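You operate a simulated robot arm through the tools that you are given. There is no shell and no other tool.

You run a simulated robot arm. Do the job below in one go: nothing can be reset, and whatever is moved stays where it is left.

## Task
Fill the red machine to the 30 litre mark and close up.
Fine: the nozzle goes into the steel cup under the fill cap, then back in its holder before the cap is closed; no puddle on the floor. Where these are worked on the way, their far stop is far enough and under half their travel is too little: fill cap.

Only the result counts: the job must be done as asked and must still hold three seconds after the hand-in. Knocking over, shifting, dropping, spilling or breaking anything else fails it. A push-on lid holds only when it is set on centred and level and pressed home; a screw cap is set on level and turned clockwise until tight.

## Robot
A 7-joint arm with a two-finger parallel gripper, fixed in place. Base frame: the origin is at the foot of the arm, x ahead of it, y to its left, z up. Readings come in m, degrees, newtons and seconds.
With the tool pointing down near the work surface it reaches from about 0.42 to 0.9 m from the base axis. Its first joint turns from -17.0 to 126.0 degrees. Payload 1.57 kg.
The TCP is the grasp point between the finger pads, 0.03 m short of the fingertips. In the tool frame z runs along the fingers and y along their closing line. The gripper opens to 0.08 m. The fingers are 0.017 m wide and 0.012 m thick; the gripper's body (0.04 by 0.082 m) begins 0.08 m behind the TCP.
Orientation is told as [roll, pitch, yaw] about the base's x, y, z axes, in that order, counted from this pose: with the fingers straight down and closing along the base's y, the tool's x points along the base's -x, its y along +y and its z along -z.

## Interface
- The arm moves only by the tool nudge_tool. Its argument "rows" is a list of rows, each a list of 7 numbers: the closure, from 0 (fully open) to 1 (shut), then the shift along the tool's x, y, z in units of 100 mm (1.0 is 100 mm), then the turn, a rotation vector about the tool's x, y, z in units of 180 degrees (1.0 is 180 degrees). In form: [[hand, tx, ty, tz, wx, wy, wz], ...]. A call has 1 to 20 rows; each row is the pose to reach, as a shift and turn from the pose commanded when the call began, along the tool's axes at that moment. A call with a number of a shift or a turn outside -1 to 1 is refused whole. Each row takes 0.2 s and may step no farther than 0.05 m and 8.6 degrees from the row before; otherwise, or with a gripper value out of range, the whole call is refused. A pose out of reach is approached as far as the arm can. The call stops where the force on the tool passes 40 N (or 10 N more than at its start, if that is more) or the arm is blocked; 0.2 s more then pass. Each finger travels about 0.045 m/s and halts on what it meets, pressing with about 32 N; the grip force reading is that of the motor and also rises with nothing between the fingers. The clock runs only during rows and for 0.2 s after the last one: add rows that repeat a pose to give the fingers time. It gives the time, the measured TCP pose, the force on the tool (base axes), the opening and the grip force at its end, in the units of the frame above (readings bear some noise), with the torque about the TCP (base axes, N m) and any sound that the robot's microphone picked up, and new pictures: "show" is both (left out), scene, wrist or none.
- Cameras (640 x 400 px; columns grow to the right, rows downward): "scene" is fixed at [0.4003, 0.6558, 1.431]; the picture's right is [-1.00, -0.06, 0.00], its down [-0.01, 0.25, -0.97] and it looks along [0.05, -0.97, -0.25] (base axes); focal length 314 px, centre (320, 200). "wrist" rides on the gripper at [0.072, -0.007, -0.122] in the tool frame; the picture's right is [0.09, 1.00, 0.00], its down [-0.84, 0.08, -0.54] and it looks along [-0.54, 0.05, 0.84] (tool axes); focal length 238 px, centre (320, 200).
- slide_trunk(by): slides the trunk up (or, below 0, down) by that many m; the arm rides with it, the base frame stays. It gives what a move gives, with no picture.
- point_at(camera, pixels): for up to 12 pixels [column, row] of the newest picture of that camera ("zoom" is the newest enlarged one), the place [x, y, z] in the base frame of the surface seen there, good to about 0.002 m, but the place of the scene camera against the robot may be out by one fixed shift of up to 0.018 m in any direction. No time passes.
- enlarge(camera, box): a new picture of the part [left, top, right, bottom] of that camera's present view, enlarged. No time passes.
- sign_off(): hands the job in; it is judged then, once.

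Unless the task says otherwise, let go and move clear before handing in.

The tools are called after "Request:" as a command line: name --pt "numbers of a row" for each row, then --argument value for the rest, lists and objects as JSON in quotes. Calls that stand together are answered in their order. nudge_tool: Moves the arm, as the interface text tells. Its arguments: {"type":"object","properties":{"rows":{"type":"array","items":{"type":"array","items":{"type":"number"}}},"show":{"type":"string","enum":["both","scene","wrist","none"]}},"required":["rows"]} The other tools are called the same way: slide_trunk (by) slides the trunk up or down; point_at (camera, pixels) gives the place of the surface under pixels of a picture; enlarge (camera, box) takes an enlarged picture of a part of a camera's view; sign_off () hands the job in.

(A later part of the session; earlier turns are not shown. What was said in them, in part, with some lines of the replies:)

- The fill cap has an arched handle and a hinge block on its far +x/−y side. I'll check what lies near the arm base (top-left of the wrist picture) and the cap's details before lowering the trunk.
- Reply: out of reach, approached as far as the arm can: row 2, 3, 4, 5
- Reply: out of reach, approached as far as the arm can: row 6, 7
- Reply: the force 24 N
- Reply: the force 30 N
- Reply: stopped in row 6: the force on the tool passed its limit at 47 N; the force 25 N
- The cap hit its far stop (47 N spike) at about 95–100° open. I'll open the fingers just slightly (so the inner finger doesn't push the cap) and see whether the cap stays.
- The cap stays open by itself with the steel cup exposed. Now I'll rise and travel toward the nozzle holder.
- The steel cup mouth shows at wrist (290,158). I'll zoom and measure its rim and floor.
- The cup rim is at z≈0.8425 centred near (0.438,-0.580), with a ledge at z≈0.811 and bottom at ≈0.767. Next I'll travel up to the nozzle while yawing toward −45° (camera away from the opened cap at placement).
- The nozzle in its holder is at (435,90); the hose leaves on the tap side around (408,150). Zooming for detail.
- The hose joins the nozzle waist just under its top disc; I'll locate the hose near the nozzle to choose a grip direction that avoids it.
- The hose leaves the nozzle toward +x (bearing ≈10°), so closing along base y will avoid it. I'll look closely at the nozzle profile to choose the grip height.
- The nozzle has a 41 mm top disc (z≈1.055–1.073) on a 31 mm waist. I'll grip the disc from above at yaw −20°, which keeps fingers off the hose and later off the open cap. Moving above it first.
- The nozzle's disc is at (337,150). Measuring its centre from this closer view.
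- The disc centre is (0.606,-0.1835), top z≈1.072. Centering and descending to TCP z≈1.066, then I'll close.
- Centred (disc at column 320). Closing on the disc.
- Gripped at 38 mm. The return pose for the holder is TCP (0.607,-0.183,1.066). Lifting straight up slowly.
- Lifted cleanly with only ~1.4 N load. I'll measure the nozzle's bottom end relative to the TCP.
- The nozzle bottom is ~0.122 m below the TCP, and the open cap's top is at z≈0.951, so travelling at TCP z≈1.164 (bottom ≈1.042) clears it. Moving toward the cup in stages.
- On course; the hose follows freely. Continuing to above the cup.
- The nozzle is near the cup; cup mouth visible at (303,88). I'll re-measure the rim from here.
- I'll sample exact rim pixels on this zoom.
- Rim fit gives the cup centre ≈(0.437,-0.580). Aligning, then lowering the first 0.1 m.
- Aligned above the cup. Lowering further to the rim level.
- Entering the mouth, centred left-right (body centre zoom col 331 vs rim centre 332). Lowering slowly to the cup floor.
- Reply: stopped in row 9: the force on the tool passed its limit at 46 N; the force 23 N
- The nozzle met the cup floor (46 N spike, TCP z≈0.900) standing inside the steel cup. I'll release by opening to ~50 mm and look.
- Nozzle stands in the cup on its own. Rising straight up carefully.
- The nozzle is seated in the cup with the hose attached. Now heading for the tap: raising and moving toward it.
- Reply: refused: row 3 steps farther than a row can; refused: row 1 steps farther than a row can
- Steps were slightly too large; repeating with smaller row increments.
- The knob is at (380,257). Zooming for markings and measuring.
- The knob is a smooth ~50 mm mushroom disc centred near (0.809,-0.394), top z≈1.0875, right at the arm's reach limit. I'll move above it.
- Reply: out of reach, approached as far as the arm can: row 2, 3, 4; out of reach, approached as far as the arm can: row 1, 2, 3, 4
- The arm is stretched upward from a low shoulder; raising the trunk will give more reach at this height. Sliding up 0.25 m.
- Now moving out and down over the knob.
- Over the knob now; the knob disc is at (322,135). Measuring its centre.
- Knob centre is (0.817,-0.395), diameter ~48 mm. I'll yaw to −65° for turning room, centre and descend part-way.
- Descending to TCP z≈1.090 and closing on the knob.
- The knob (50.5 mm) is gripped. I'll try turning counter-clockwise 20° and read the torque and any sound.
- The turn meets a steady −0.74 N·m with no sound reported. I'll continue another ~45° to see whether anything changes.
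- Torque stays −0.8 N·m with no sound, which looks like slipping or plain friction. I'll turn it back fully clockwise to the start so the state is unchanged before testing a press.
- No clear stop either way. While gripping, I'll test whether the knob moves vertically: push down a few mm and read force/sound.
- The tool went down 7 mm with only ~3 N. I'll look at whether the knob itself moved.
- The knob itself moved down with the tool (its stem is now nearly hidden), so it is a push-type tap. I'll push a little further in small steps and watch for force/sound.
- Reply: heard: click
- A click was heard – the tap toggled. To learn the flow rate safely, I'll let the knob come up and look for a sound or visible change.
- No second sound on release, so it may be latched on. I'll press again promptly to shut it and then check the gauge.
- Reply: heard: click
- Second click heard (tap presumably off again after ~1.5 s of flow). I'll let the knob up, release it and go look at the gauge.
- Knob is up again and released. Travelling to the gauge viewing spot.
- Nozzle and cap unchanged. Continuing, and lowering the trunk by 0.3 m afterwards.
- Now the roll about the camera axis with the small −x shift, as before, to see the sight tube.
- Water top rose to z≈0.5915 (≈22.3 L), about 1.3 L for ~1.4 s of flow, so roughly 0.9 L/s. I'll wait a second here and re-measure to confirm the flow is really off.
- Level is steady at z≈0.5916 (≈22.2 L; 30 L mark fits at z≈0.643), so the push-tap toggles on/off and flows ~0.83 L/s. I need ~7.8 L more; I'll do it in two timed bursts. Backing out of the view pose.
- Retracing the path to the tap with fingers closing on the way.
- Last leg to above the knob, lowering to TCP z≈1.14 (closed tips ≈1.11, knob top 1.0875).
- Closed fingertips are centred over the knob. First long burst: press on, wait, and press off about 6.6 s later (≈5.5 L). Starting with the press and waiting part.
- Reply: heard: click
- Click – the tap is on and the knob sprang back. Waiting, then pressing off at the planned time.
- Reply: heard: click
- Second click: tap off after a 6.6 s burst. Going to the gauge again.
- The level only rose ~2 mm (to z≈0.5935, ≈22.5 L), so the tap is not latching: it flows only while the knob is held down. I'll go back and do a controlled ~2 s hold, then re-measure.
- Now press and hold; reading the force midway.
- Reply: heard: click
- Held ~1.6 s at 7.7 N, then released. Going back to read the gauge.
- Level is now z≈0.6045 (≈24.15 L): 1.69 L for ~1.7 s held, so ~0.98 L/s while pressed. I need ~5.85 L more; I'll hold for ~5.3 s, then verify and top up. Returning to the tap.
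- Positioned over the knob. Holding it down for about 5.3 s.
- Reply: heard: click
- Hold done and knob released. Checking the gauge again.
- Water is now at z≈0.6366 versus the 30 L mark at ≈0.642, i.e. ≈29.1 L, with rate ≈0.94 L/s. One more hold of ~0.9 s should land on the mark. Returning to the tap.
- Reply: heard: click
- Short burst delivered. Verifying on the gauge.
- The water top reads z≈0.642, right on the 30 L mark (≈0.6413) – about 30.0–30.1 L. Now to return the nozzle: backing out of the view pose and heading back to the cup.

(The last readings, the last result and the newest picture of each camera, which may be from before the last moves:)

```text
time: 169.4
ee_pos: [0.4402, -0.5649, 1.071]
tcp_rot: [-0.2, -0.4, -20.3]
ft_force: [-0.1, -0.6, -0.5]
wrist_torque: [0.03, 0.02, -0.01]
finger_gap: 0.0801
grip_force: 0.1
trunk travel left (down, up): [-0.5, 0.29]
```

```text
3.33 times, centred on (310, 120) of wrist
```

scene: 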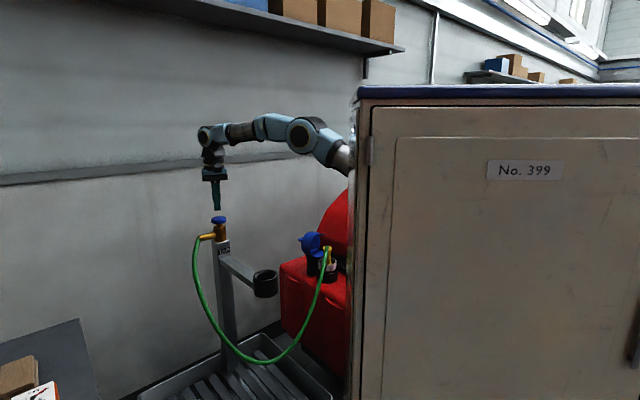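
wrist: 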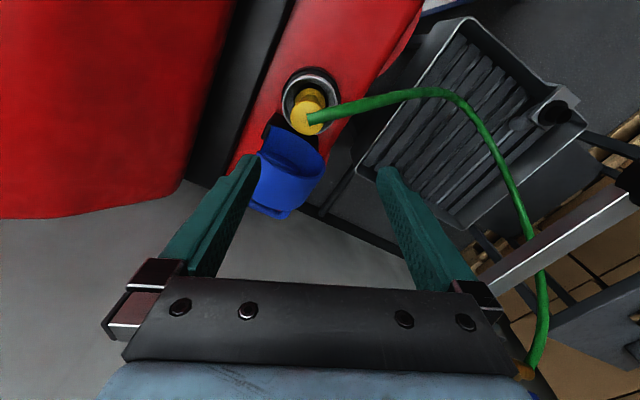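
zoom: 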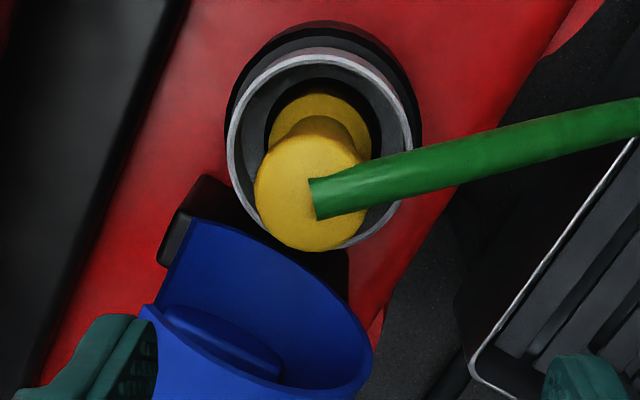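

Request:
point_at --camera "zoom" --pixels '[[285, 195], [262, 190], [290, 155], [345, 155], [300, 235], [270, 225], [290, 215], [340, 240], [320, 160], [300, 180], [330, 228], [275, 170]]'

```text
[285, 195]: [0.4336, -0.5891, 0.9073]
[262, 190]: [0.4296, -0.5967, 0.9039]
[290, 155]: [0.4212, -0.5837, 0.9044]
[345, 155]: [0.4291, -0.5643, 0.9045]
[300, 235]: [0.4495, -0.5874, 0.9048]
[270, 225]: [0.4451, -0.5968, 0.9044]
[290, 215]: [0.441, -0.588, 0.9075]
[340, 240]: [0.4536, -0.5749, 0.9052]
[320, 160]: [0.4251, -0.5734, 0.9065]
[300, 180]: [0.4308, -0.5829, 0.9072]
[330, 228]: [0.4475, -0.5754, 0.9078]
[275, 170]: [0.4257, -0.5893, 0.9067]
```

The nozzle disc top is at z≈0.907, centred (0.4375,-0.580). Descending to grip it at the same relative height as before (TCP z≈0.900).

Request:
nudge_tool --pt "0.2 -0.027 -0.151 0 0 0 0" --pt "0.25 -0.027 -0.151 0.3 0 0 0" --pt "0.25 -0.027 -0.151 0.6 0 0 0" --pt "0.25 -0.027 -0.151 0.9 0 0 0" --pt "0.25 -0.027 -0.151 0.9 0 0 0" --show "wrist"

```text
time: 170.6
ee_pos: [0.4365, -0.5802, 0.9803]
tcp_rot: [-0.1, -0.6, -20.1]
ft_force: [0.1, 0.1, -0.5]
wrist_torque: [0.01, 0.01, 0.0]
finger_gap: 0.06
grip_force: 0.0
trunk travel left (down, up): [-0.5, 0.29]
```

wrist: 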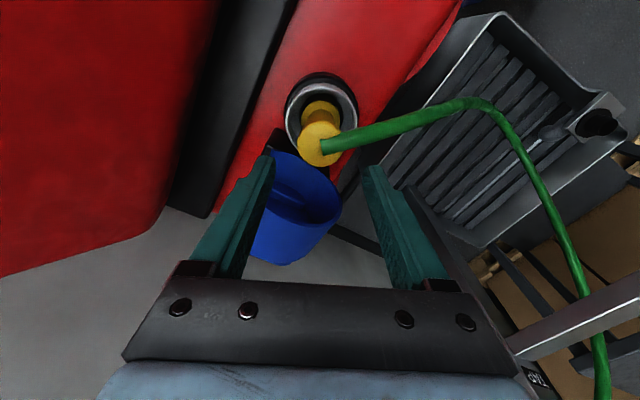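

Request:
nudge_tool --pt "0.25 0 0 0.25 0 0 0" --pt "0.25 0 0 0.5 0 0 0" --pt "0.25 0 0 0.7 0 0 0" --pt "0.25 0 0 0.8 0 0 0" --pt "0.25 0 0 0.8 0 0 0" --show "wrist"

```text
time: 171.8
ee_pos: [0.4401, -0.5797, 0.9005]
tcp_rot: [0.0, -0.4, -20.3]
ft_force: [-0.4, -1.0, 0.3]
wrist_torque: [0.01, 0.01, -0.02]
finger_gap: 0.0603
grip_force: 0.2
trunk travel left (down, up): [-0.5, 0.29]
```

wrist: 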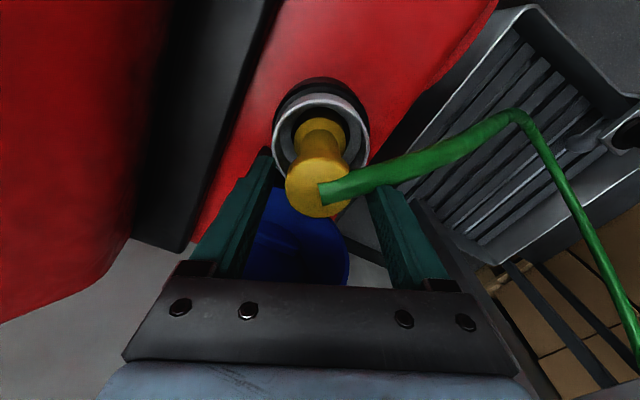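

Aligned around the disc. Closing and lifting slowly.

Request:
nudge_tool --pt "0.5 0 0 0 0 0 0" --pt "0.7 0 0 0 0 0 0" --pt "1 0 0 0 0 0 0" --pt "1 0 0 0 0 0 0" --pt "1 0 0 0 0 0 0" --show "none"

Request:
nudge_tool --pt "1 0 0 -0.1 0 0 0" --pt "1 0 0 -0.25 0 0 0" --pt "1 0 0 -0.4 0 0 0" --pt "1 0 0 -0.6 0 0 0" --pt "1 0 0 -0.8 0 0 0" --pt "1 0 0 -1.0 0 0 0" --show "both"

Request:
enlarge --camera "scene" --box '[285, 150, 365, 300]'

```text
time: 173.0
ee_pos: [0.4392, -0.5799, 0.9015]
tcp_rot: [-0.1, -0.3, -20.2]
ft_force: [-0.7, 0.4, 1.5]
wrist_torque: [0.0, 0.0, -0.01]
finger_gap: 0.0384
grip_force: 31.9
trunk travel left (down, up): [-0.5, 0.29]
```

```text
time: 174.4
ee_pos: [0.437, -0.5809, 1.0003]
tcp_rot: [-0.2, -0.4, -20.2]
ft_force: [-0.3, -0.1, -2.3]
wrist_torque: [0.0, 0.04, -0.01]
finger_gap: 0.0382
grip_force: 32.0
trunk travel left (down, up): [-0.5, 0.29]
```

scene: 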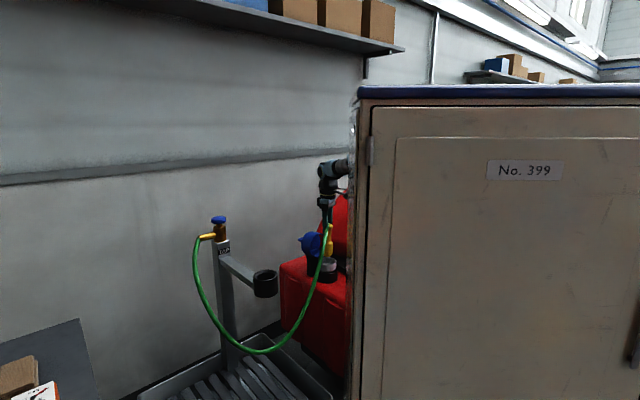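
wrist: 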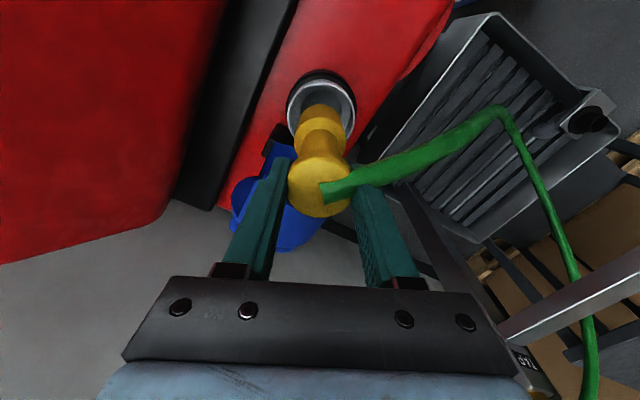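

```text
2.67 times, centred on (325, 225) of scene
```

zoom: 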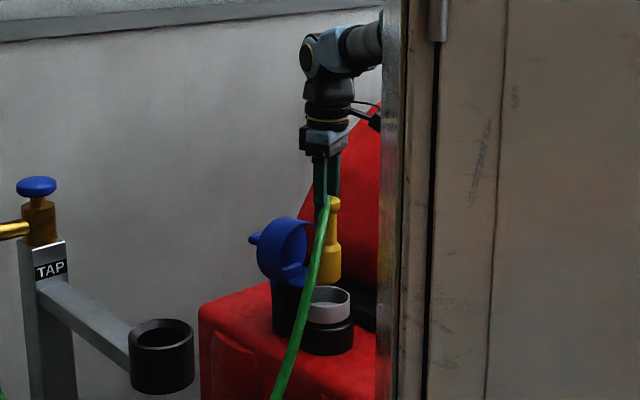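

Nozzle is out cleanly. Rising to travel height and moving back to the holder.

Request:
nudge_tool --pt "1 0 0 -0.3 0 0 0" --pt "1 0 0 -0.6 0 0 0" --pt "1 0 0 -0.9 0 0 0" --pt "1 0 0 -1.0 0 0 0" --show "none"

Request:
nudge_tool --pt "1 -0.01 0.2 -0.2 0 0 0" --pt "1 -0.025 0.45 -0.45 0 0 0" --pt "1 -0.04 0.72 -0.65 0 0 0" --pt "1 -0.055 1.0 -0.65 0 0 0" --show "none"

Request:
nudge_tool --pt "1 -0.01 0.2 0 0 0 0" --pt "1 -0.025 0.45 0 0 0 0" --pt "1 -0.04 0.72 0 0 0 0" --pt "1 -0.055 1.0 0 0 0 0" --show "none"

Request:
nudge_tool --pt "1 -0.01 0.2 0 0 0 0" --pt "1 -0.025 0.45 0 0 0 0" --pt "1 -0.04 0.72 0 0 0 0" --pt "1 -0.055 1.0 0 0 0 0" --show "both"

```text
time: 175.4
ee_pos: [0.4386, -0.58, 1.1021]
tcp_rot: [-0.2, -0.4, -20.2]
ft_force: [-0.2, -0.2, -2.2]
wrist_torque: [0.01, -0.03, -0.01]
finger_gap: 0.0385
grip_force: 32.3
trunk travel left (down, up): [-0.5, 0.29]
```

```text
time: 176.4
ee_pos: [0.4748, -0.4888, 1.168]
tcp_rot: [-0.2, -0.4, -20.3]
ft_force: [-0.2, -1.0, -2.6]
wrist_torque: [-0.02, 0.02, 0.0]
finger_gap: 0.0384
grip_force: 32.0
trunk travel left (down, up): [-0.5, 0.29]
```

```text
time: 177.4
ee_pos: [0.5174, -0.3966, 1.1647]
tcp_rot: [-0.3, -0.4, -20.3]
ft_force: [-0.1, -0.3, -1.8]
wrist_torque: [-0.01, -0.01, 0.01]
finger_gap: 0.0383
grip_force: 31.4
trunk travel left (down, up): [-0.5, 0.29]
```

```text
time: 178.4
ee_pos: [0.5558, -0.3029, 1.166]
tcp_rot: [-0.1, -0.4, -20.2]
ft_force: [-1.1, -0.4, -2.9]
wrist_torque: [0.0, 0.01, -0.02]
finger_gap: 0.0383
grip_force: 31.8
trunk travel left (down, up): [-0.5, 0.29]
```

scene: 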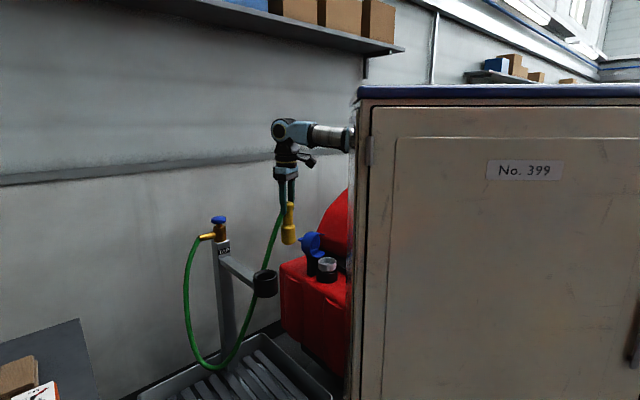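
wrist: 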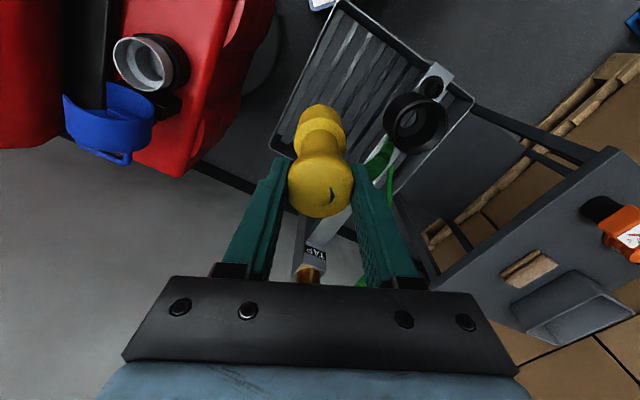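

Request:
nudge_tool --pt "1 -0.01 0.2 0 0 0 0" --pt "1 -0.025 0.45 0 0 0 0" --pt "1 -0.04 0.72 0 0 0 0" --pt "1 -0.055 0.9 0 0 0 0" --pt "1 -0.055 0.9 0 0 0 0" --show "wrist"

Request:
enlarge --camera "wrist" --box '[280, 60, 400, 150]'

```text
time: 179.6
ee_pos: [0.5924, -0.2213, 1.1656]
tcp_rot: [-0.2, -0.5, -20.2]
ft_force: [0.6, 0.5, -3.0]
wrist_torque: [0.0, 0.0, -0.01]
finger_gap: 0.038
grip_force: 31.9
trunk travel left (down, up): [-0.5, 0.29]
```

wrist: 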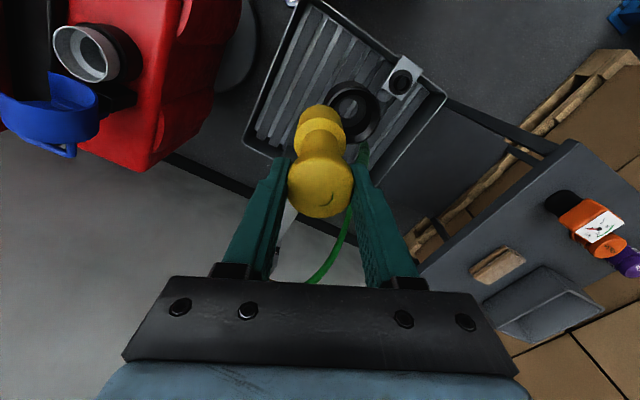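

```text
4.44 times, centred on (340, 105) of wrist
```

zoom: 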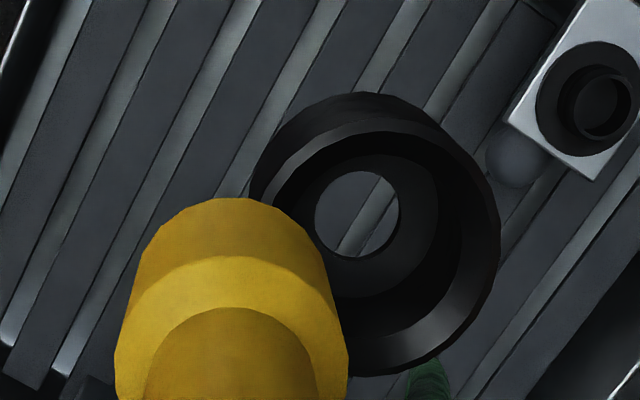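

The holder ring is visible; measuring its rim to align precisely.

Request:
point_at --camera "zoom" --pixels '[[270, 185], [310, 140], [370, 122], [430, 135], [480, 180], [497, 230], [485, 290], [440, 350], [380, 372], [300, 190], [440, 200], [440, 270]]'

```text
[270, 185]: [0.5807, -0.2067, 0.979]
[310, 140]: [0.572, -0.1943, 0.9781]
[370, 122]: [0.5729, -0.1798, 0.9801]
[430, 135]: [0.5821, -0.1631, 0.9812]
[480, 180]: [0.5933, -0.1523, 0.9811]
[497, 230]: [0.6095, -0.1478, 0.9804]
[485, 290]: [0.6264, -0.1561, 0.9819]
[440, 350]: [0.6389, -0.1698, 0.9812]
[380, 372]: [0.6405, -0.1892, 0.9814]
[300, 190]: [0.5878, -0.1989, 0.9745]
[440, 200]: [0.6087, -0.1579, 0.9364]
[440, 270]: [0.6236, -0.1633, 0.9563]
```

Holder centre ≈(0.606,-0.183), matching the original pose. Aligning and lowering the nozzle in slowly.

Request:
nudge_tool --pt "1 0 0.2 0 0 0 0" --pt "1 -0.003 0.408 0 0 0 0" --pt "1 -0.003 0.408 0 0 0 0" --show "wrist"

Request:
enlarge --camera "wrist" --box '[270, 70, 380, 220]'

Request:
enlarge --camera "scene" --box '[215, 150, 315, 310]'

```text
time: 180.4
ee_pos: [0.6065, -0.1819, 1.1651]
tcp_rot: [-0.1, -0.4, -20.2]
ft_force: [-0.5, -0.3, -1.9]
wrist_torque: [0.02, -0.02, -0.02]
finger_gap: 0.0383
grip_force: 31.9
trunk travel left (down, up): [-0.5, 0.29]
```

wrist: 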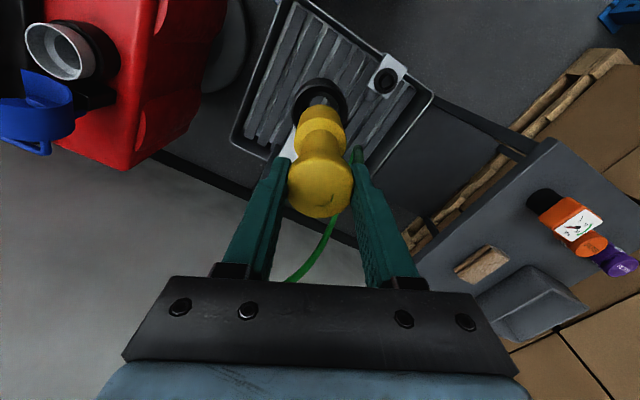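

```text
2.67 times, centred on (325, 145) of wrist
```

zoom: 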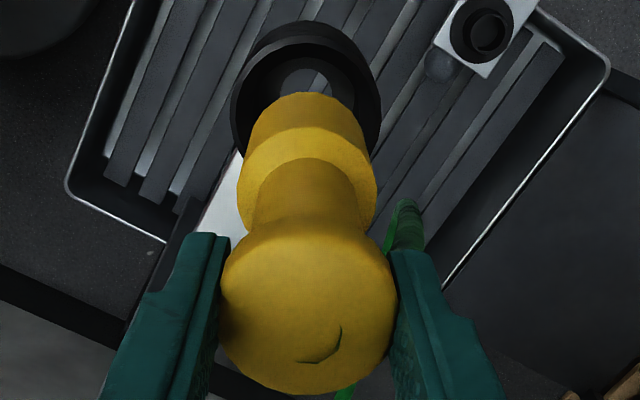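

```text
2.50 times, centred on (265, 230) of scene
```

zoom: 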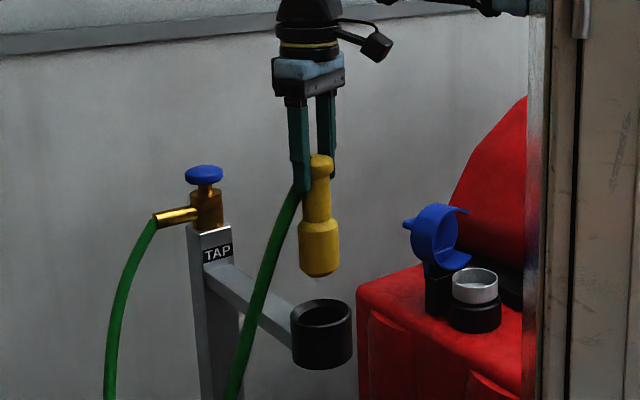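

Alignment matches the lift-out view. Lowering gradually into the holder.

Request:
nudge_tool --pt "1 0 -0.01 0.2 0 0 0" --pt "1 0 -0.01 0.4 0 0 0" --pt "1 0 -0.01 0.55 0 0 0" --pt "1 0 -0.01 0.65 0 0 0" --pt "1 0 -0.01 0.73 0 0 0" --pt "1 0 -0.01 0.81 0 0 0" --pt "1 0 -0.01 0.88 0 0 0" --pt "1 0 -0.01 0.94 0 0 0" --pt "1 0 -0.01 0.99 0 0 0" --pt "1 0 -0.01 0.99 0 0 0" --show "both"

Request:
enlarge --camera "scene" --box '[215, 150, 315, 310]'

```text
time: 182.6
ee_pos: [0.6087, -0.1827, 1.0665]
tcp_rot: [-0.2, -0.4, -20.1]
ft_force: [0.3, -0.1, -2.0]
wrist_torque: [0.01, 0.02, -0.03]
finger_gap: 0.0384
grip_force: 31.9
trunk travel left (down, up): [-0.5, 0.29]
```

scene: 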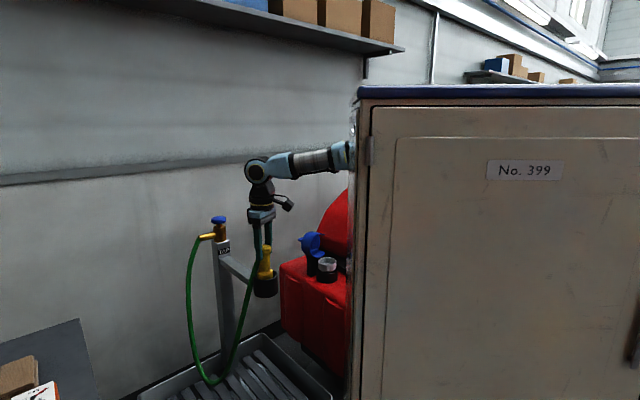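
wrist: 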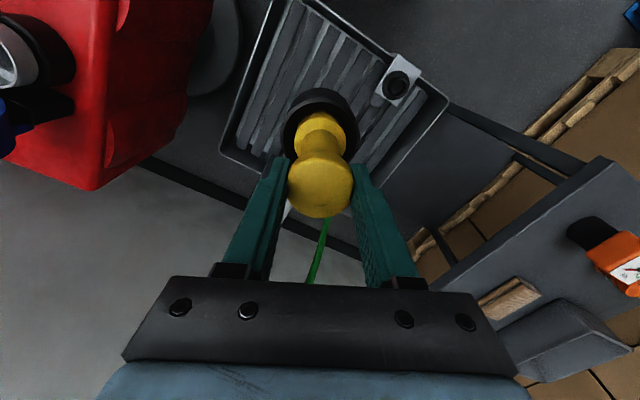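

```text
2.50 times, centred on (265, 230) of scene
```

zoom: 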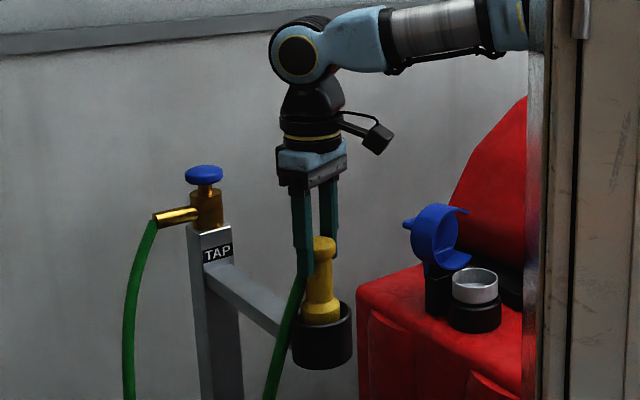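

The nozzle is in the holder but still hangs in the grip (−2 N). Lowering a few more mm until it rests.

Request:
nudge_tool --pt "1 0 0 0.03 0 0 0" --pt "1 0 0 0.05 0 0 0" --show "none"

```text
time: 183.2
ee_pos: [0.607, -0.1832, 1.064]
tcp_rot: [-0.1, -0.8, -20.2]
ft_force: [-0.6, 0.4, 31.8]
wrist_torque: [0.32, 0.45, -0.02]
finger_gap: 0.0386
grip_force: 31.8
trunk travel left (down, up): [-0.5, 0.29]
```

Seated (31.8 N contact). Easing up 3 mm to relieve the force, then opening and rising.

Request:
nudge_tool --pt "1 0 0 -0.03 0 0 0" --pt "0.6 0 0 -0.03 0 0 0" --pt "0.3 0 0 -0.03 0 0 0" --pt "0.2 0 0 -0.03 0 0 0" --pt "0.1 0 0 -0.03 0 0 0" --pt "0 0 0 -0.03 0 0 0" --show "wrist"

Request:
nudge_tool --pt "0 0 0 -0.15 0 0 0" --pt "0 0 0 -0.35 0 0 0" --pt "0 0 0 -0.6 0 0 0" --pt "0 0 0 -0.85 0 0 0" --pt "0 0 0 -1.0 0 0 0" --show "both"

Request:
enlarge --camera "scene" --box '[215, 150, 315, 310]'

```text
time: 184.6
ee_pos: [0.6076, -0.1841, 1.0648]
tcp_rot: [-0.2, -0.4, -20.3]
ft_force: [-0.6, -0.5, 0.4]
wrist_torque: [0.0, 0.0, -0.01]
finger_gap: 0.08
grip_force: 0.0
trunk travel left (down, up): [-0.5, 0.29]
```

wrist: 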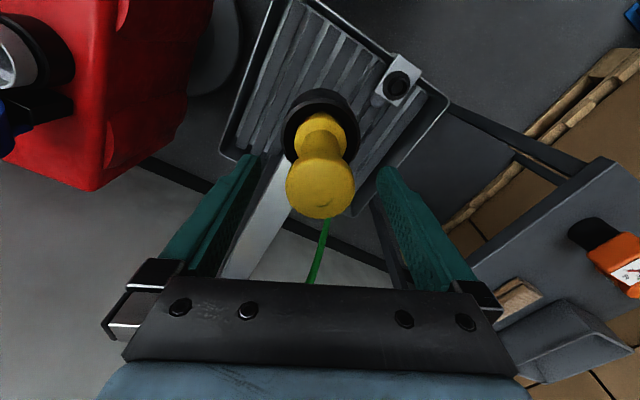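

```text
time: 185.8
ee_pos: [0.6076, -0.1847, 1.1645]
tcp_rot: [-0.1, -0.4, -20.2]
ft_force: [-0.2, 0.1, 0.1]
wrist_torque: [-0.02, -0.03, 0.02]
finger_gap: 0.0799
grip_force: 0.2
trunk travel left (down, up): [-0.5, 0.29]
```

scene: 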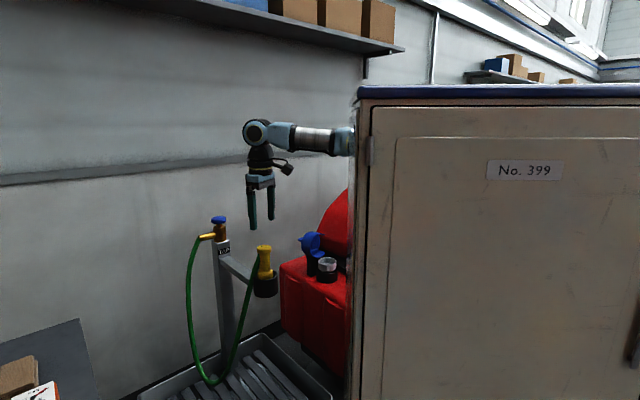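
wrist: 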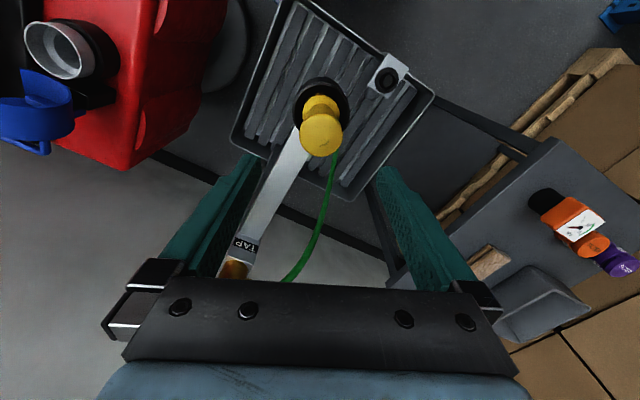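

```text
2.50 times, centred on (265, 230) of scene
```

zoom: 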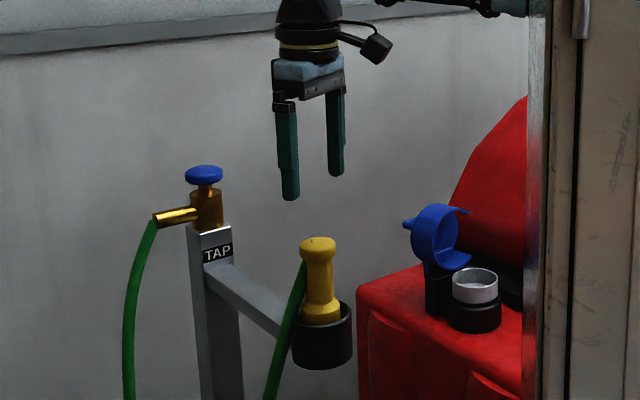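

The nozzle is back in its holder and released. Now closing the cap: travelling to above the open cap's handle with yaw −135°.

Request:
nudge_tool --pt "0 0 -0.1 0 0 0 0.043" --pt "0 0 -0.25 0 0 0 0.086" --pt "0 -0.02 -0.4 0 0 0 0.129" --pt "0 -0.03 -0.55 0 0 0 0.172" --pt "0 -0.04 -0.7 0 0 0 0.215" --pt "0 -0.05 -0.85 0 0 0 0.258" --pt "0 -0.06 -1.0 0 0 0 0.3" --show "none"

Request:
nudge_tool --pt "0 -0.1 -0.05 0 0 0 0.043" --pt "0 -0.2 -0.1 0 0 0 0.086" --pt "0 -0.35 -0.15 0 0 0 0.129" --pt "0 -0.5 -0.2 0 0 0 0.172" --pt "0 -0.65 -0.25 0 0 0 0.215" --pt "0 -0.75 -0.3 0 0 0 0.258" --pt "0 -0.85 -0.35 0 0 0 0.3" --pt "0 -0.93 -0.37 0 0 0 0.339" --show "none"

Request:
nudge_tool --pt "0 -0.3 0.26 0 0 0 0" --pt "0 -0.6 0.52 0 0 0 0" --pt "0 -0.9 0.78 0 0 0 0" --pt "0 -1.0 0.88 0 0 0 0" --show "both"

```text
time: 187.4
ee_pos: [0.5774, -0.2806, 1.1658]
tcp_rot: [0.2, -0.5, -74.3]
ft_force: [0.2, 0.0, -0.7]
wrist_torque: [-0.02, 0.0, -0.01]
finger_gap: 0.08
grip_force: 0.0
trunk travel left (down, up): [-0.5, 0.29]
```

```text
time: 189.2
ee_pos: [0.568, -0.3783, 1.1644]
tcp_rot: [0.6, 0.0, -135.4]
ft_force: [0.2, 0.1, 0.2]
wrist_torque: [-0.01, 0.02, 0.0]
finger_gap: 0.0799
grip_force: 0.1
trunk travel left (down, up): [-0.5, 0.29]
```

```text
time: 190.2
ee_pos: [0.5581, -0.5125, 1.1672]
tcp_rot: [0.5, 0.1, -135.2]
ft_force: [0.0, -1.2, 0.5]
wrist_torque: [-0.05, -0.03, 0.04]
finger_gap: 0.0797
grip_force: 0.0
trunk travel left (down, up): [-0.5, 0.29]
```

scene: 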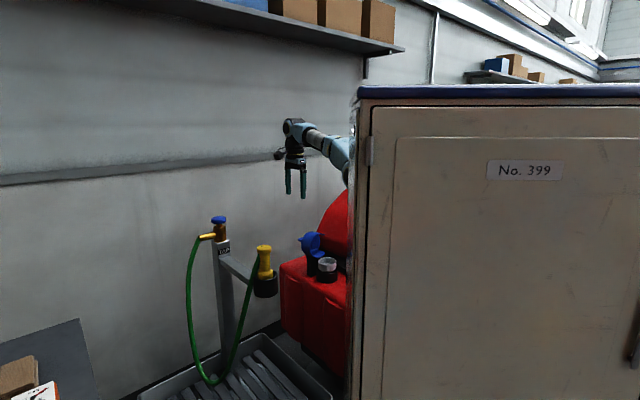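
wrist: 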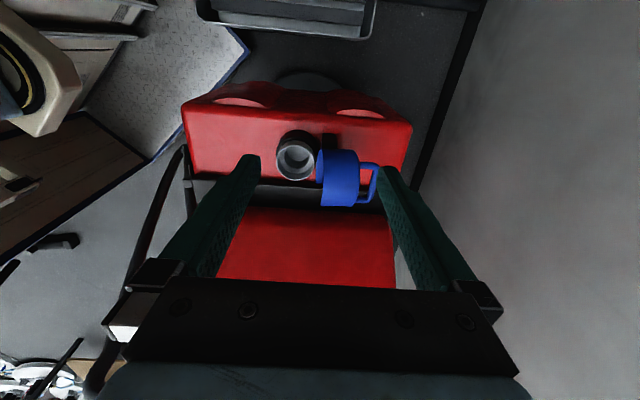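

Request:
nudge_tool --pt "0.2 -0.25 0.22 0.25 0 0 0" --pt "0.4 -0.5 0.45 0.5 0 0 0" --pt "0.5 -0.75 0.68 0.75 0 0 0" --pt "0.55 -1.0 0.9 1.0 0 0 0" --pt "0.55 -1.0 0.9 1.0 0 0 0" --show "wrist"

Request:
enlarge --camera "wrist" --box '[200, 70, 380, 220]'

```text
time: 191.4
ee_pos: [0.5508, -0.6476, 1.0666]
tcp_rot: [0.5, -0.1, -135.2]
ft_force: [0.2, 0.2, 1.1]
wrist_torque: [-0.04, -0.01, 0.0]
finger_gap: 0.0359
grip_force: 0.2
trunk travel left (down, up): [-0.5, 0.29]
```

wrist: 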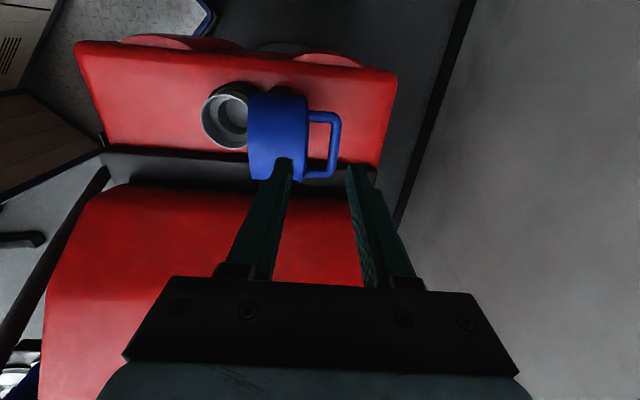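

```text
2.67 times, centred on (290, 145) of wrist
```

zoom: 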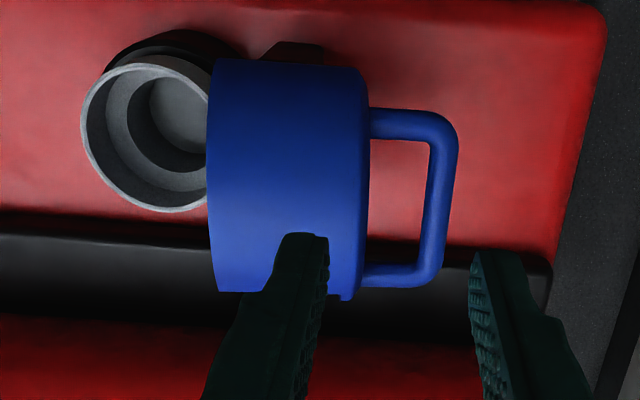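

The handle of the open cap stands out at zoom (440,190). Measuring the bar.

Request:
point_at --camera "zoom" --pixels '[[445, 150], [440, 190], [435, 225], [428, 260], [448, 135], [432, 190], [450, 190], [365, 150], [360, 220], [400, 120], [400, 275], [365, 180]]'

```text
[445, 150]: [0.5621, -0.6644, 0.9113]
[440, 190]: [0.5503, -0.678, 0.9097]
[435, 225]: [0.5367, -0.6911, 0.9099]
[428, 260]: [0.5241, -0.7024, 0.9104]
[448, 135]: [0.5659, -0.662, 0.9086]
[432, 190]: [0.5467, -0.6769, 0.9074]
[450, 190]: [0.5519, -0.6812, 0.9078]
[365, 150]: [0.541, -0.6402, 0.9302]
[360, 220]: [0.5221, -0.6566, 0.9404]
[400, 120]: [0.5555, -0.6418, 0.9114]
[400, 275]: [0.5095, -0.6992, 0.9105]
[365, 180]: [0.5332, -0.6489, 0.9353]
```

The bar axis is at (0.546,-0.682), z≈0.905, and the cap's flat face is ~33 mm away at p≈0.835. I'll come down with a narrow 28 mm opening so the inner finger fits between bar and cap.

Request:
nudge_tool --pt "0.65 -0.13 0.1 0 0 0 0" --pt "0.65 -0.27 0.2 0 0 0 0" --pt "0.65 -0.27 0.2 0.3 0 0 0" --pt "0.65 -0.27 0.2 0.6 0 0 0" --pt "0.65 -0.27 0.2 0.8 0 0 0" --pt "0.65 -0.27 0.2 0.8 0 0 0" --show "wrist"

Request:
enlarge --camera "wrist" --box '[230, 80, 400, 230]'

```text
time: 192.8
ee_pos: [0.5456, -0.6825, 0.9857]
tcp_rot: [0.5, 0.0, -135.1]
ft_force: [0.4, -0.4, -0.5]
wrist_torque: [-0.01, -0.01, -0.04]
finger_gap: 0.0282
grip_force: 0.0
trunk travel left (down, up): [-0.5, 0.29]
```

wrist: 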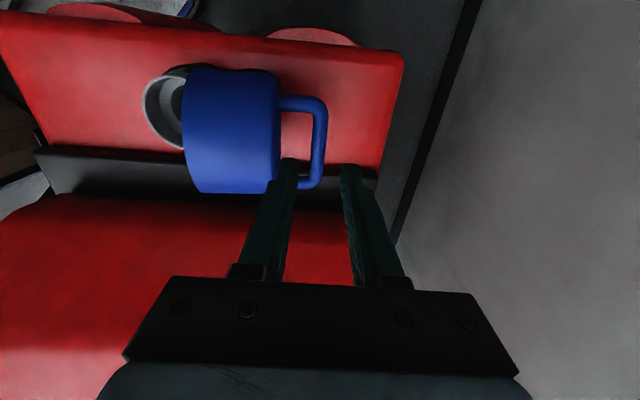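

```text
2.67 times, centred on (315, 155) of wrist
```

zoom: 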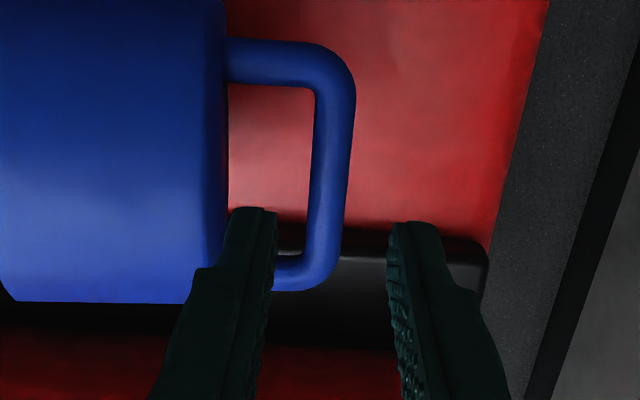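

The fingers straddle the bar nicely. Descending to TCP z≈0.920 and gripping.

Request:
nudge_tool --pt "0.65 0 0 0.2 0 0 0" --pt "0.65 0 0 0.4 0 0 0" --pt "0.65 0 0 0.6 0 0 0" --pt "0.65 0 0 0.65 0 0 0" --pt "0.65 0 0 0.65 0 0 0" --show "wrist"

Request:
enlarge --camera "scene" --box '[280, 160, 360, 300]'

```text
time: 194.0
ee_pos: [0.5475, -0.682, 0.9202]
tcp_rot: [0.5, 0.1, -135.2]
ft_force: [-0.2, -0.5, -0.5]
wrist_torque: [-0.02, 0.01, -0.02]
finger_gap: 0.028
grip_force: 0.0
trunk travel left (down, up): [-0.5, 0.29]
```

wrist: 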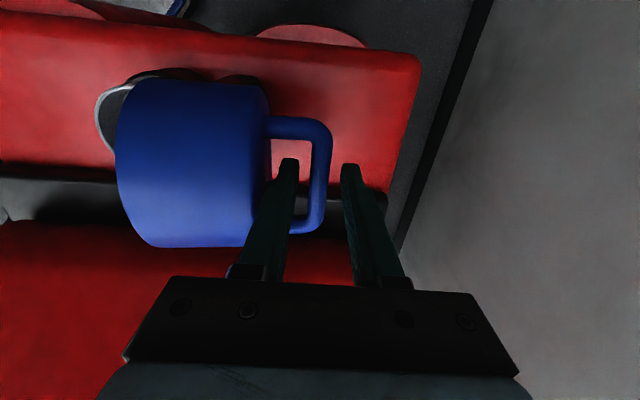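

```text
2.86 times, centred on (320, 230) of scene
```

zoom: 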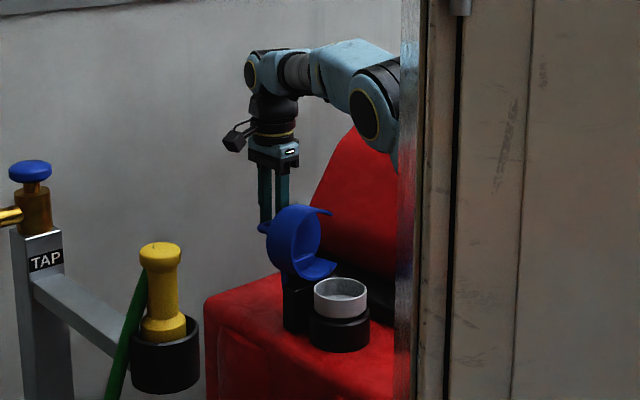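

Closing on the bar.

Request:
nudge_tool --pt "0.8 0 0 0 0 0 0" --pt "1 0 0 0 0 0 0" --pt "1 0 0 0 0 0 0" --pt "1 0 0 0 0 0 0" --show "none"

```text
time: 195.0
ee_pos: [0.5472, -0.6806, 0.9213]
tcp_rot: [0.3, 0.0, -135.2]
ft_force: [-7.1, 9.0, -1.7]
wrist_torque: [0.25, 0.17, 0.47]
finger_gap: 0.0126
grip_force: 29.3
trunk travel left (down, up): [-0.5, 0.29]
```

Bar gripped. Swinging the cap back along the fitted hinge arc (hinge p≈0.789, z≈0.828, r≈0.111) to about half way.

Request:
nudge_tool --pt "1 0 -0.08 -0.075 0 0 0" --pt "1 0 -0.158 -0.135 0 0 0" --pt "1 0 -0.24 -0.187 0 0 0" --pt "1 0 -0.326 -0.232 0 0 0" --pt "1 0 -0.415 -0.269 0 0 0" --pt "1 0 -0.508 -0.298 0 0 0" --pt "1 0 -0.602 -0.319 0 0 0" --pt "1 0 -0.698 -0.332 0 0 0" --pt "1 0 -0.795 -0.336 0 0 0" --show "wrist"

Request:
enlarge --camera "scene" --box '[280, 160, 360, 300]'

```text
time: 197.0
ee_pos: [0.4899, -0.624, 0.9547]
tcp_rot: [0.5, 0.0, -135.4]
ft_force: [-0.8, -0.8, 5.1]
wrist_torque: [-0.15, 0.03, 0.42]
finger_gap: 0.0124
grip_force: 29.7
trunk travel left (down, up): [-0.5, 0.29]
```

wrist: 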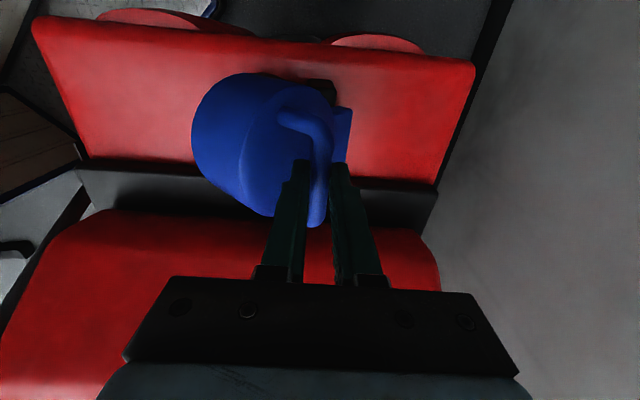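

```text
2.86 times, centred on (320, 230) of scene
```

zoom: 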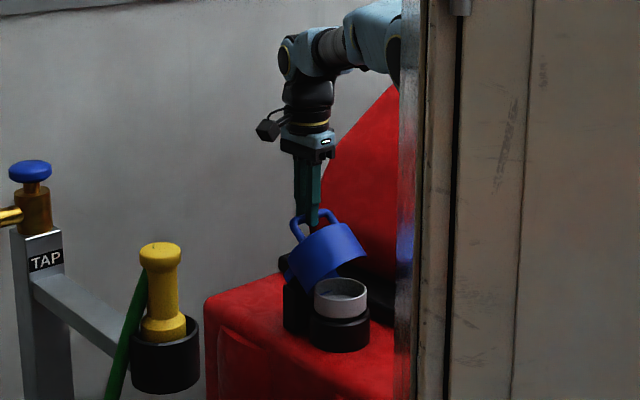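

Half closed with low force. Continuing the arc down toward closure.

Request:
nudge_tool --pt "1 0 -0.097 0.004 0 0 0" --pt "1 0 -0.193 0.017 0 0 0" --pt "1 0 -0.287 0.038 0 0 0" --pt "1 0 -0.38 0.067 0 0 0" --pt "1 0 -0.469 0.104 0 0 0" --pt "1 0 -0.555 0.149 0 0 0" --pt "1 0 -0.637 0.201 0 0 0" --pt "1 0 -0.714 0.26 0 0 0" --pt "1 0 -0.785 0.325 0 0 0" --show "wrist"

Request:
enlarge --camera "scene" --box '[280, 160, 360, 300]'

```text
time: 199.0
ee_pos: [0.4357, -0.5683, 0.921]
tcp_rot: [0.5, 0.1, -135.2]
ft_force: [-4.6, -8.1, -1.7]
wrist_torque: [-0.04, -0.09, 0.13]
finger_gap: 0.0125
grip_force: 29.6
trunk travel left (down, up): [-0.5, 0.29]
```

wrist: 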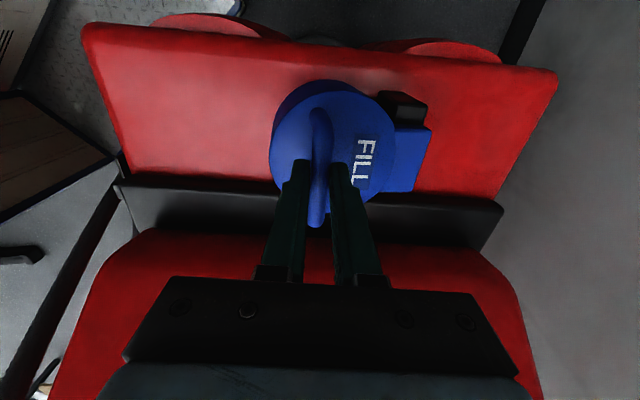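

```text
2.86 times, centred on (320, 230) of scene
```

zoom: 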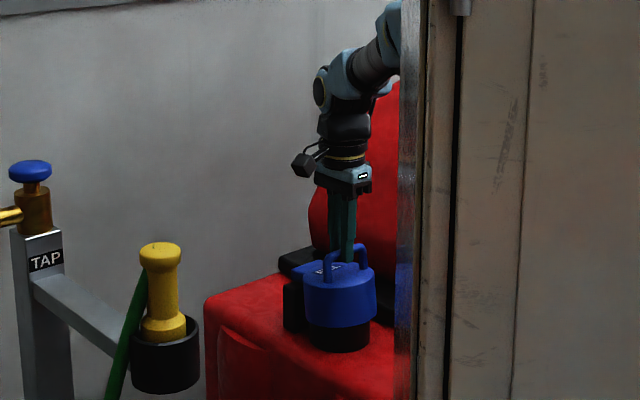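

Almost closed. Final part of the arc plus a light push down to seat it.

Request:
nudge_tool --pt "1 0 -0.035 0.035 0 0 0" --pt "1 0 -0.065 0.071 0 0 0" --pt "1 0 -0.1 0.115 0 0 0" --pt "1 0 -0.11 0.135 0 0 0" --pt "1 0 -0.11 0.155 0 0 0" --show "wrist"

Request:
point_at --camera "wrist" --pixels '[[281, 160], [285, 140], [370, 200], [345, 115], [310, 110], [395, 160], [430, 150], [415, 185], [275, 165], [300, 120]]'

Request:
enlarge --camera "scene" --box '[280, 160, 360, 300]'

```text
time: 200.2
ee_pos: [0.4292, -0.5604, 0.9068]
tcp_rot: [0.9, 0.0, -135.2]
ft_force: [9.5, -13.5, 24.8]
wrist_torque: [-0.29, -0.2, 0.05]
finger_gap: 0.0127
grip_force: 29.8
trunk travel left (down, up): [-0.5, 0.29]
```

wrist: 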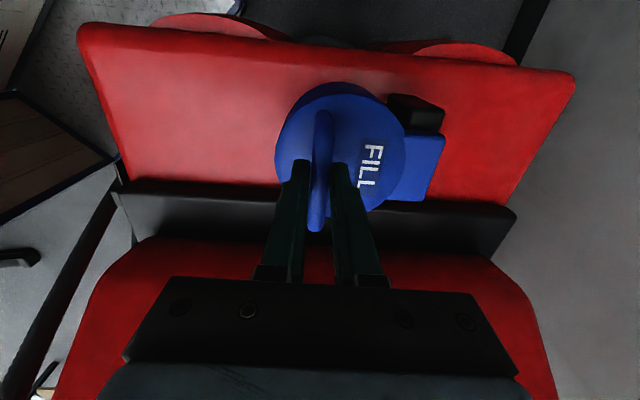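

```text
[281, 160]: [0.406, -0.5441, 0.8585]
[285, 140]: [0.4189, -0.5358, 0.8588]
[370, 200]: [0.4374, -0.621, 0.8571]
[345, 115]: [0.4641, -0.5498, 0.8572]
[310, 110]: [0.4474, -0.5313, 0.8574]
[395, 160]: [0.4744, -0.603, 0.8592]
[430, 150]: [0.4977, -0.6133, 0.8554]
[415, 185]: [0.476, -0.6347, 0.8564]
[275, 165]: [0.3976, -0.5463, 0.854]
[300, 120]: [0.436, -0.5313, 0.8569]
```

```text
2.86 times, centred on (320, 230) of scene
```

zoom: 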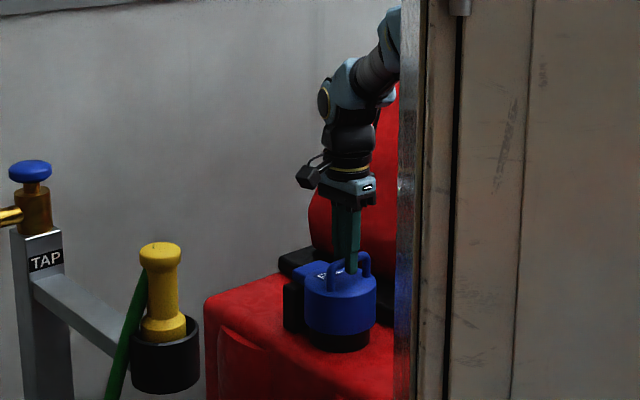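

The cap top reads level at z≈0.8575 everywhere, as at the start, and it pushes back 25 N – closed. Relieving, opening the gripper and rising clear.

Request:
nudge_tool --pt "1 0 0 -0.02 0 0 0" --pt "0.7 0 0 -0.02 0 0 0" --pt "0.5 0 0 -0.02 0 0 0" --pt "0.3 0 0 -0.02 0 0 0" --pt "0.2 0 0 -0.02 0 0 0" --pt "0.2 0 0 -0.2 0 0 0" --pt "0.2 0 0 -0.5 0 0 0" --pt "0.2 0 0 -0.8 0 0 0" --pt "0.2 0 0 -1.0 0 0 0" --show "both"

Request:
enlarge --camera "scene" --box '[180, 180, 360, 400]'

Request:
enlarge --camera "wrist" --box '[240, 80, 440, 230]'

```text
time: 202.2
ee_pos: [0.4283, -0.5593, 1.0081]
tcp_rot: [0.4, 0.0, -135.2]
ft_force: [-0.1, -0.3, 0.2]
wrist_torque: [0.01, 0.03, -0.03]
finger_gap: 0.0638
grip_force: 0.0
trunk travel left (down, up): [-0.5, 0.29]
```

scene: 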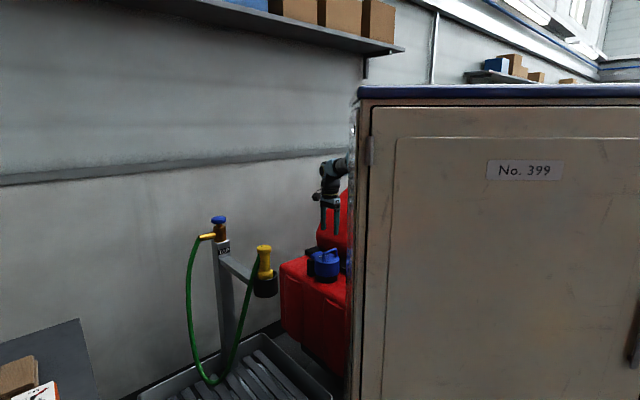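
wrist: 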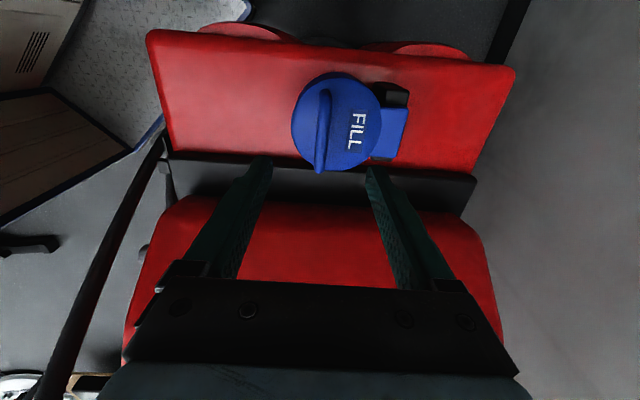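

```text
1.82 times, centred on (270, 290) of scene
```

zoom: 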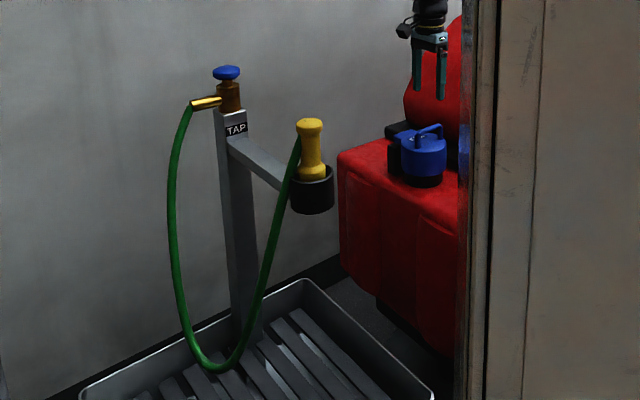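

```text
2.67 times, centred on (340, 155) of wrist
```

zoom: 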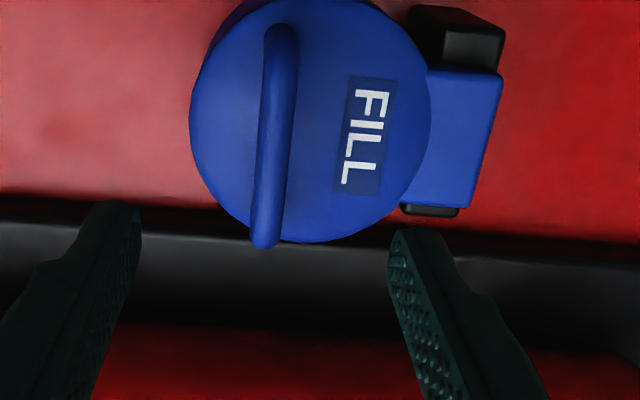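

Cap closed, nozzle in holder, knob up, no puddle visible. Final check of cap level after release, then I'll rise further clear.

Request:
point_at --camera "zoom" --pixels '[[200, 130], [230, 60], [330, 230], [410, 120], [330, 20], [470, 120], [460, 190], [300, 120], [270, 150], [270, 220]]'

Request:
nudge_tool --pt "0 0 -0.1 -0.35 0 0 0" --pt "0 0 -0.25 -0.7 0 0 0" --pt "0 0 -0.4 -1.0 0 0 0" --pt "0 0 -0.4 -1.0 0 0 0" --show "both"

Request:
enlarge --camera "wrist" --box '[150, 0, 500, 240]'

```text
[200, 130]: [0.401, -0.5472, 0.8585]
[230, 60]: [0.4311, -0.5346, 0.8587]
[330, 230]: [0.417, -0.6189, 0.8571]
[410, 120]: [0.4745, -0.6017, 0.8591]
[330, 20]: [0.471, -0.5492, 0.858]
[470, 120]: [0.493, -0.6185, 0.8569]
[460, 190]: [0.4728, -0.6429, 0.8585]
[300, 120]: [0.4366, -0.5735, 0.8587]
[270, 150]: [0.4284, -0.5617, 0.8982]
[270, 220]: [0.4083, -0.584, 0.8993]
```

```text
time: 203.2
ee_pos: [0.3996, -0.5288, 1.1077]
tcp_rot: [0.3, 0.0, -135.3]
ft_force: [-0.2, -0.7, 0.2]
wrist_torque: [0.02, 0.02, -0.01]
finger_gap: 0.0802
grip_force: 0.0
trunk travel left (down, up): [-0.5, 0.29]
```

scene: 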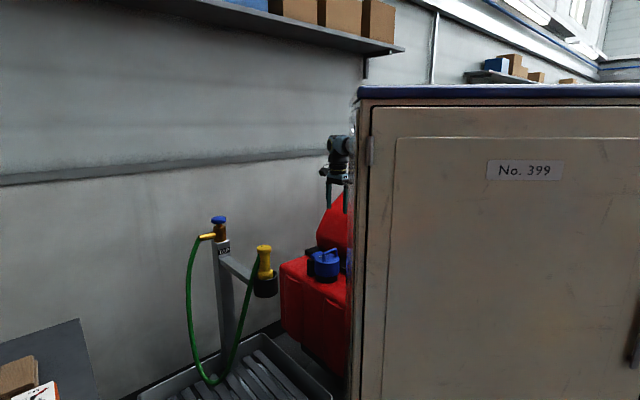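
wrist: 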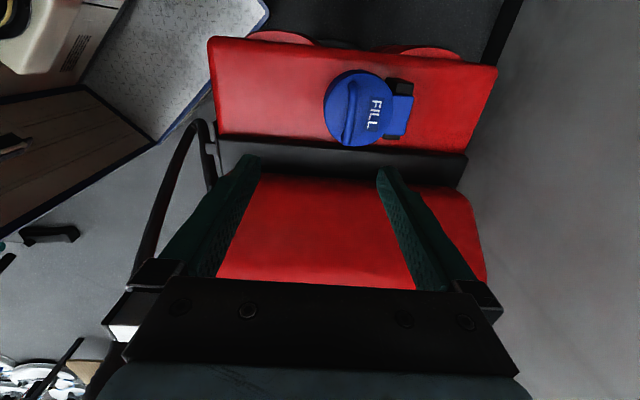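

```text
1.67 times, centred on (325, 120) of wrist
```

zoom: 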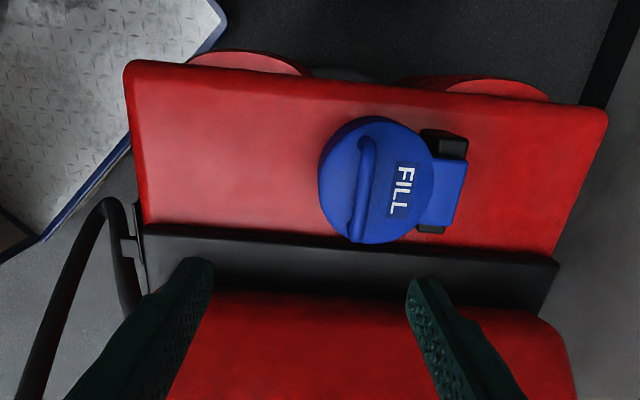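

The cap is shut: its top reads 0.857–0.859 m all round and the handle is back at 0.899 m. The nozzle stands in its holder, the tap knob is up, the last gauge reading was on the 30 L mark, and the arm is clear and empty. Handing in.

Request:
sign_off

```text
The job is handed in.
```

The red machine is filled to the 30 litre mark and closed up, and I have handed the job in. I have not been told the verdict.

- **Level:** the last gauge reading put the water at about 30.0–30.1 litres, right on the mark. It started at about 21 litres, and nothing has flowed since that reading.
- **Tap:** it only runs while the blue knob is held down. The knob is up and off.
- **Nozzle:** it filled from inside the steel cup, then went back into its holder before I closed the cap.
- **Fill cap:** I opened it to its far stop. It is now closed, and its top is level all round at the same height as before.
- **Surroundings:** I saw no puddle on the floor and nothing knocked or shifted. The arm is empty and clear of the machine.
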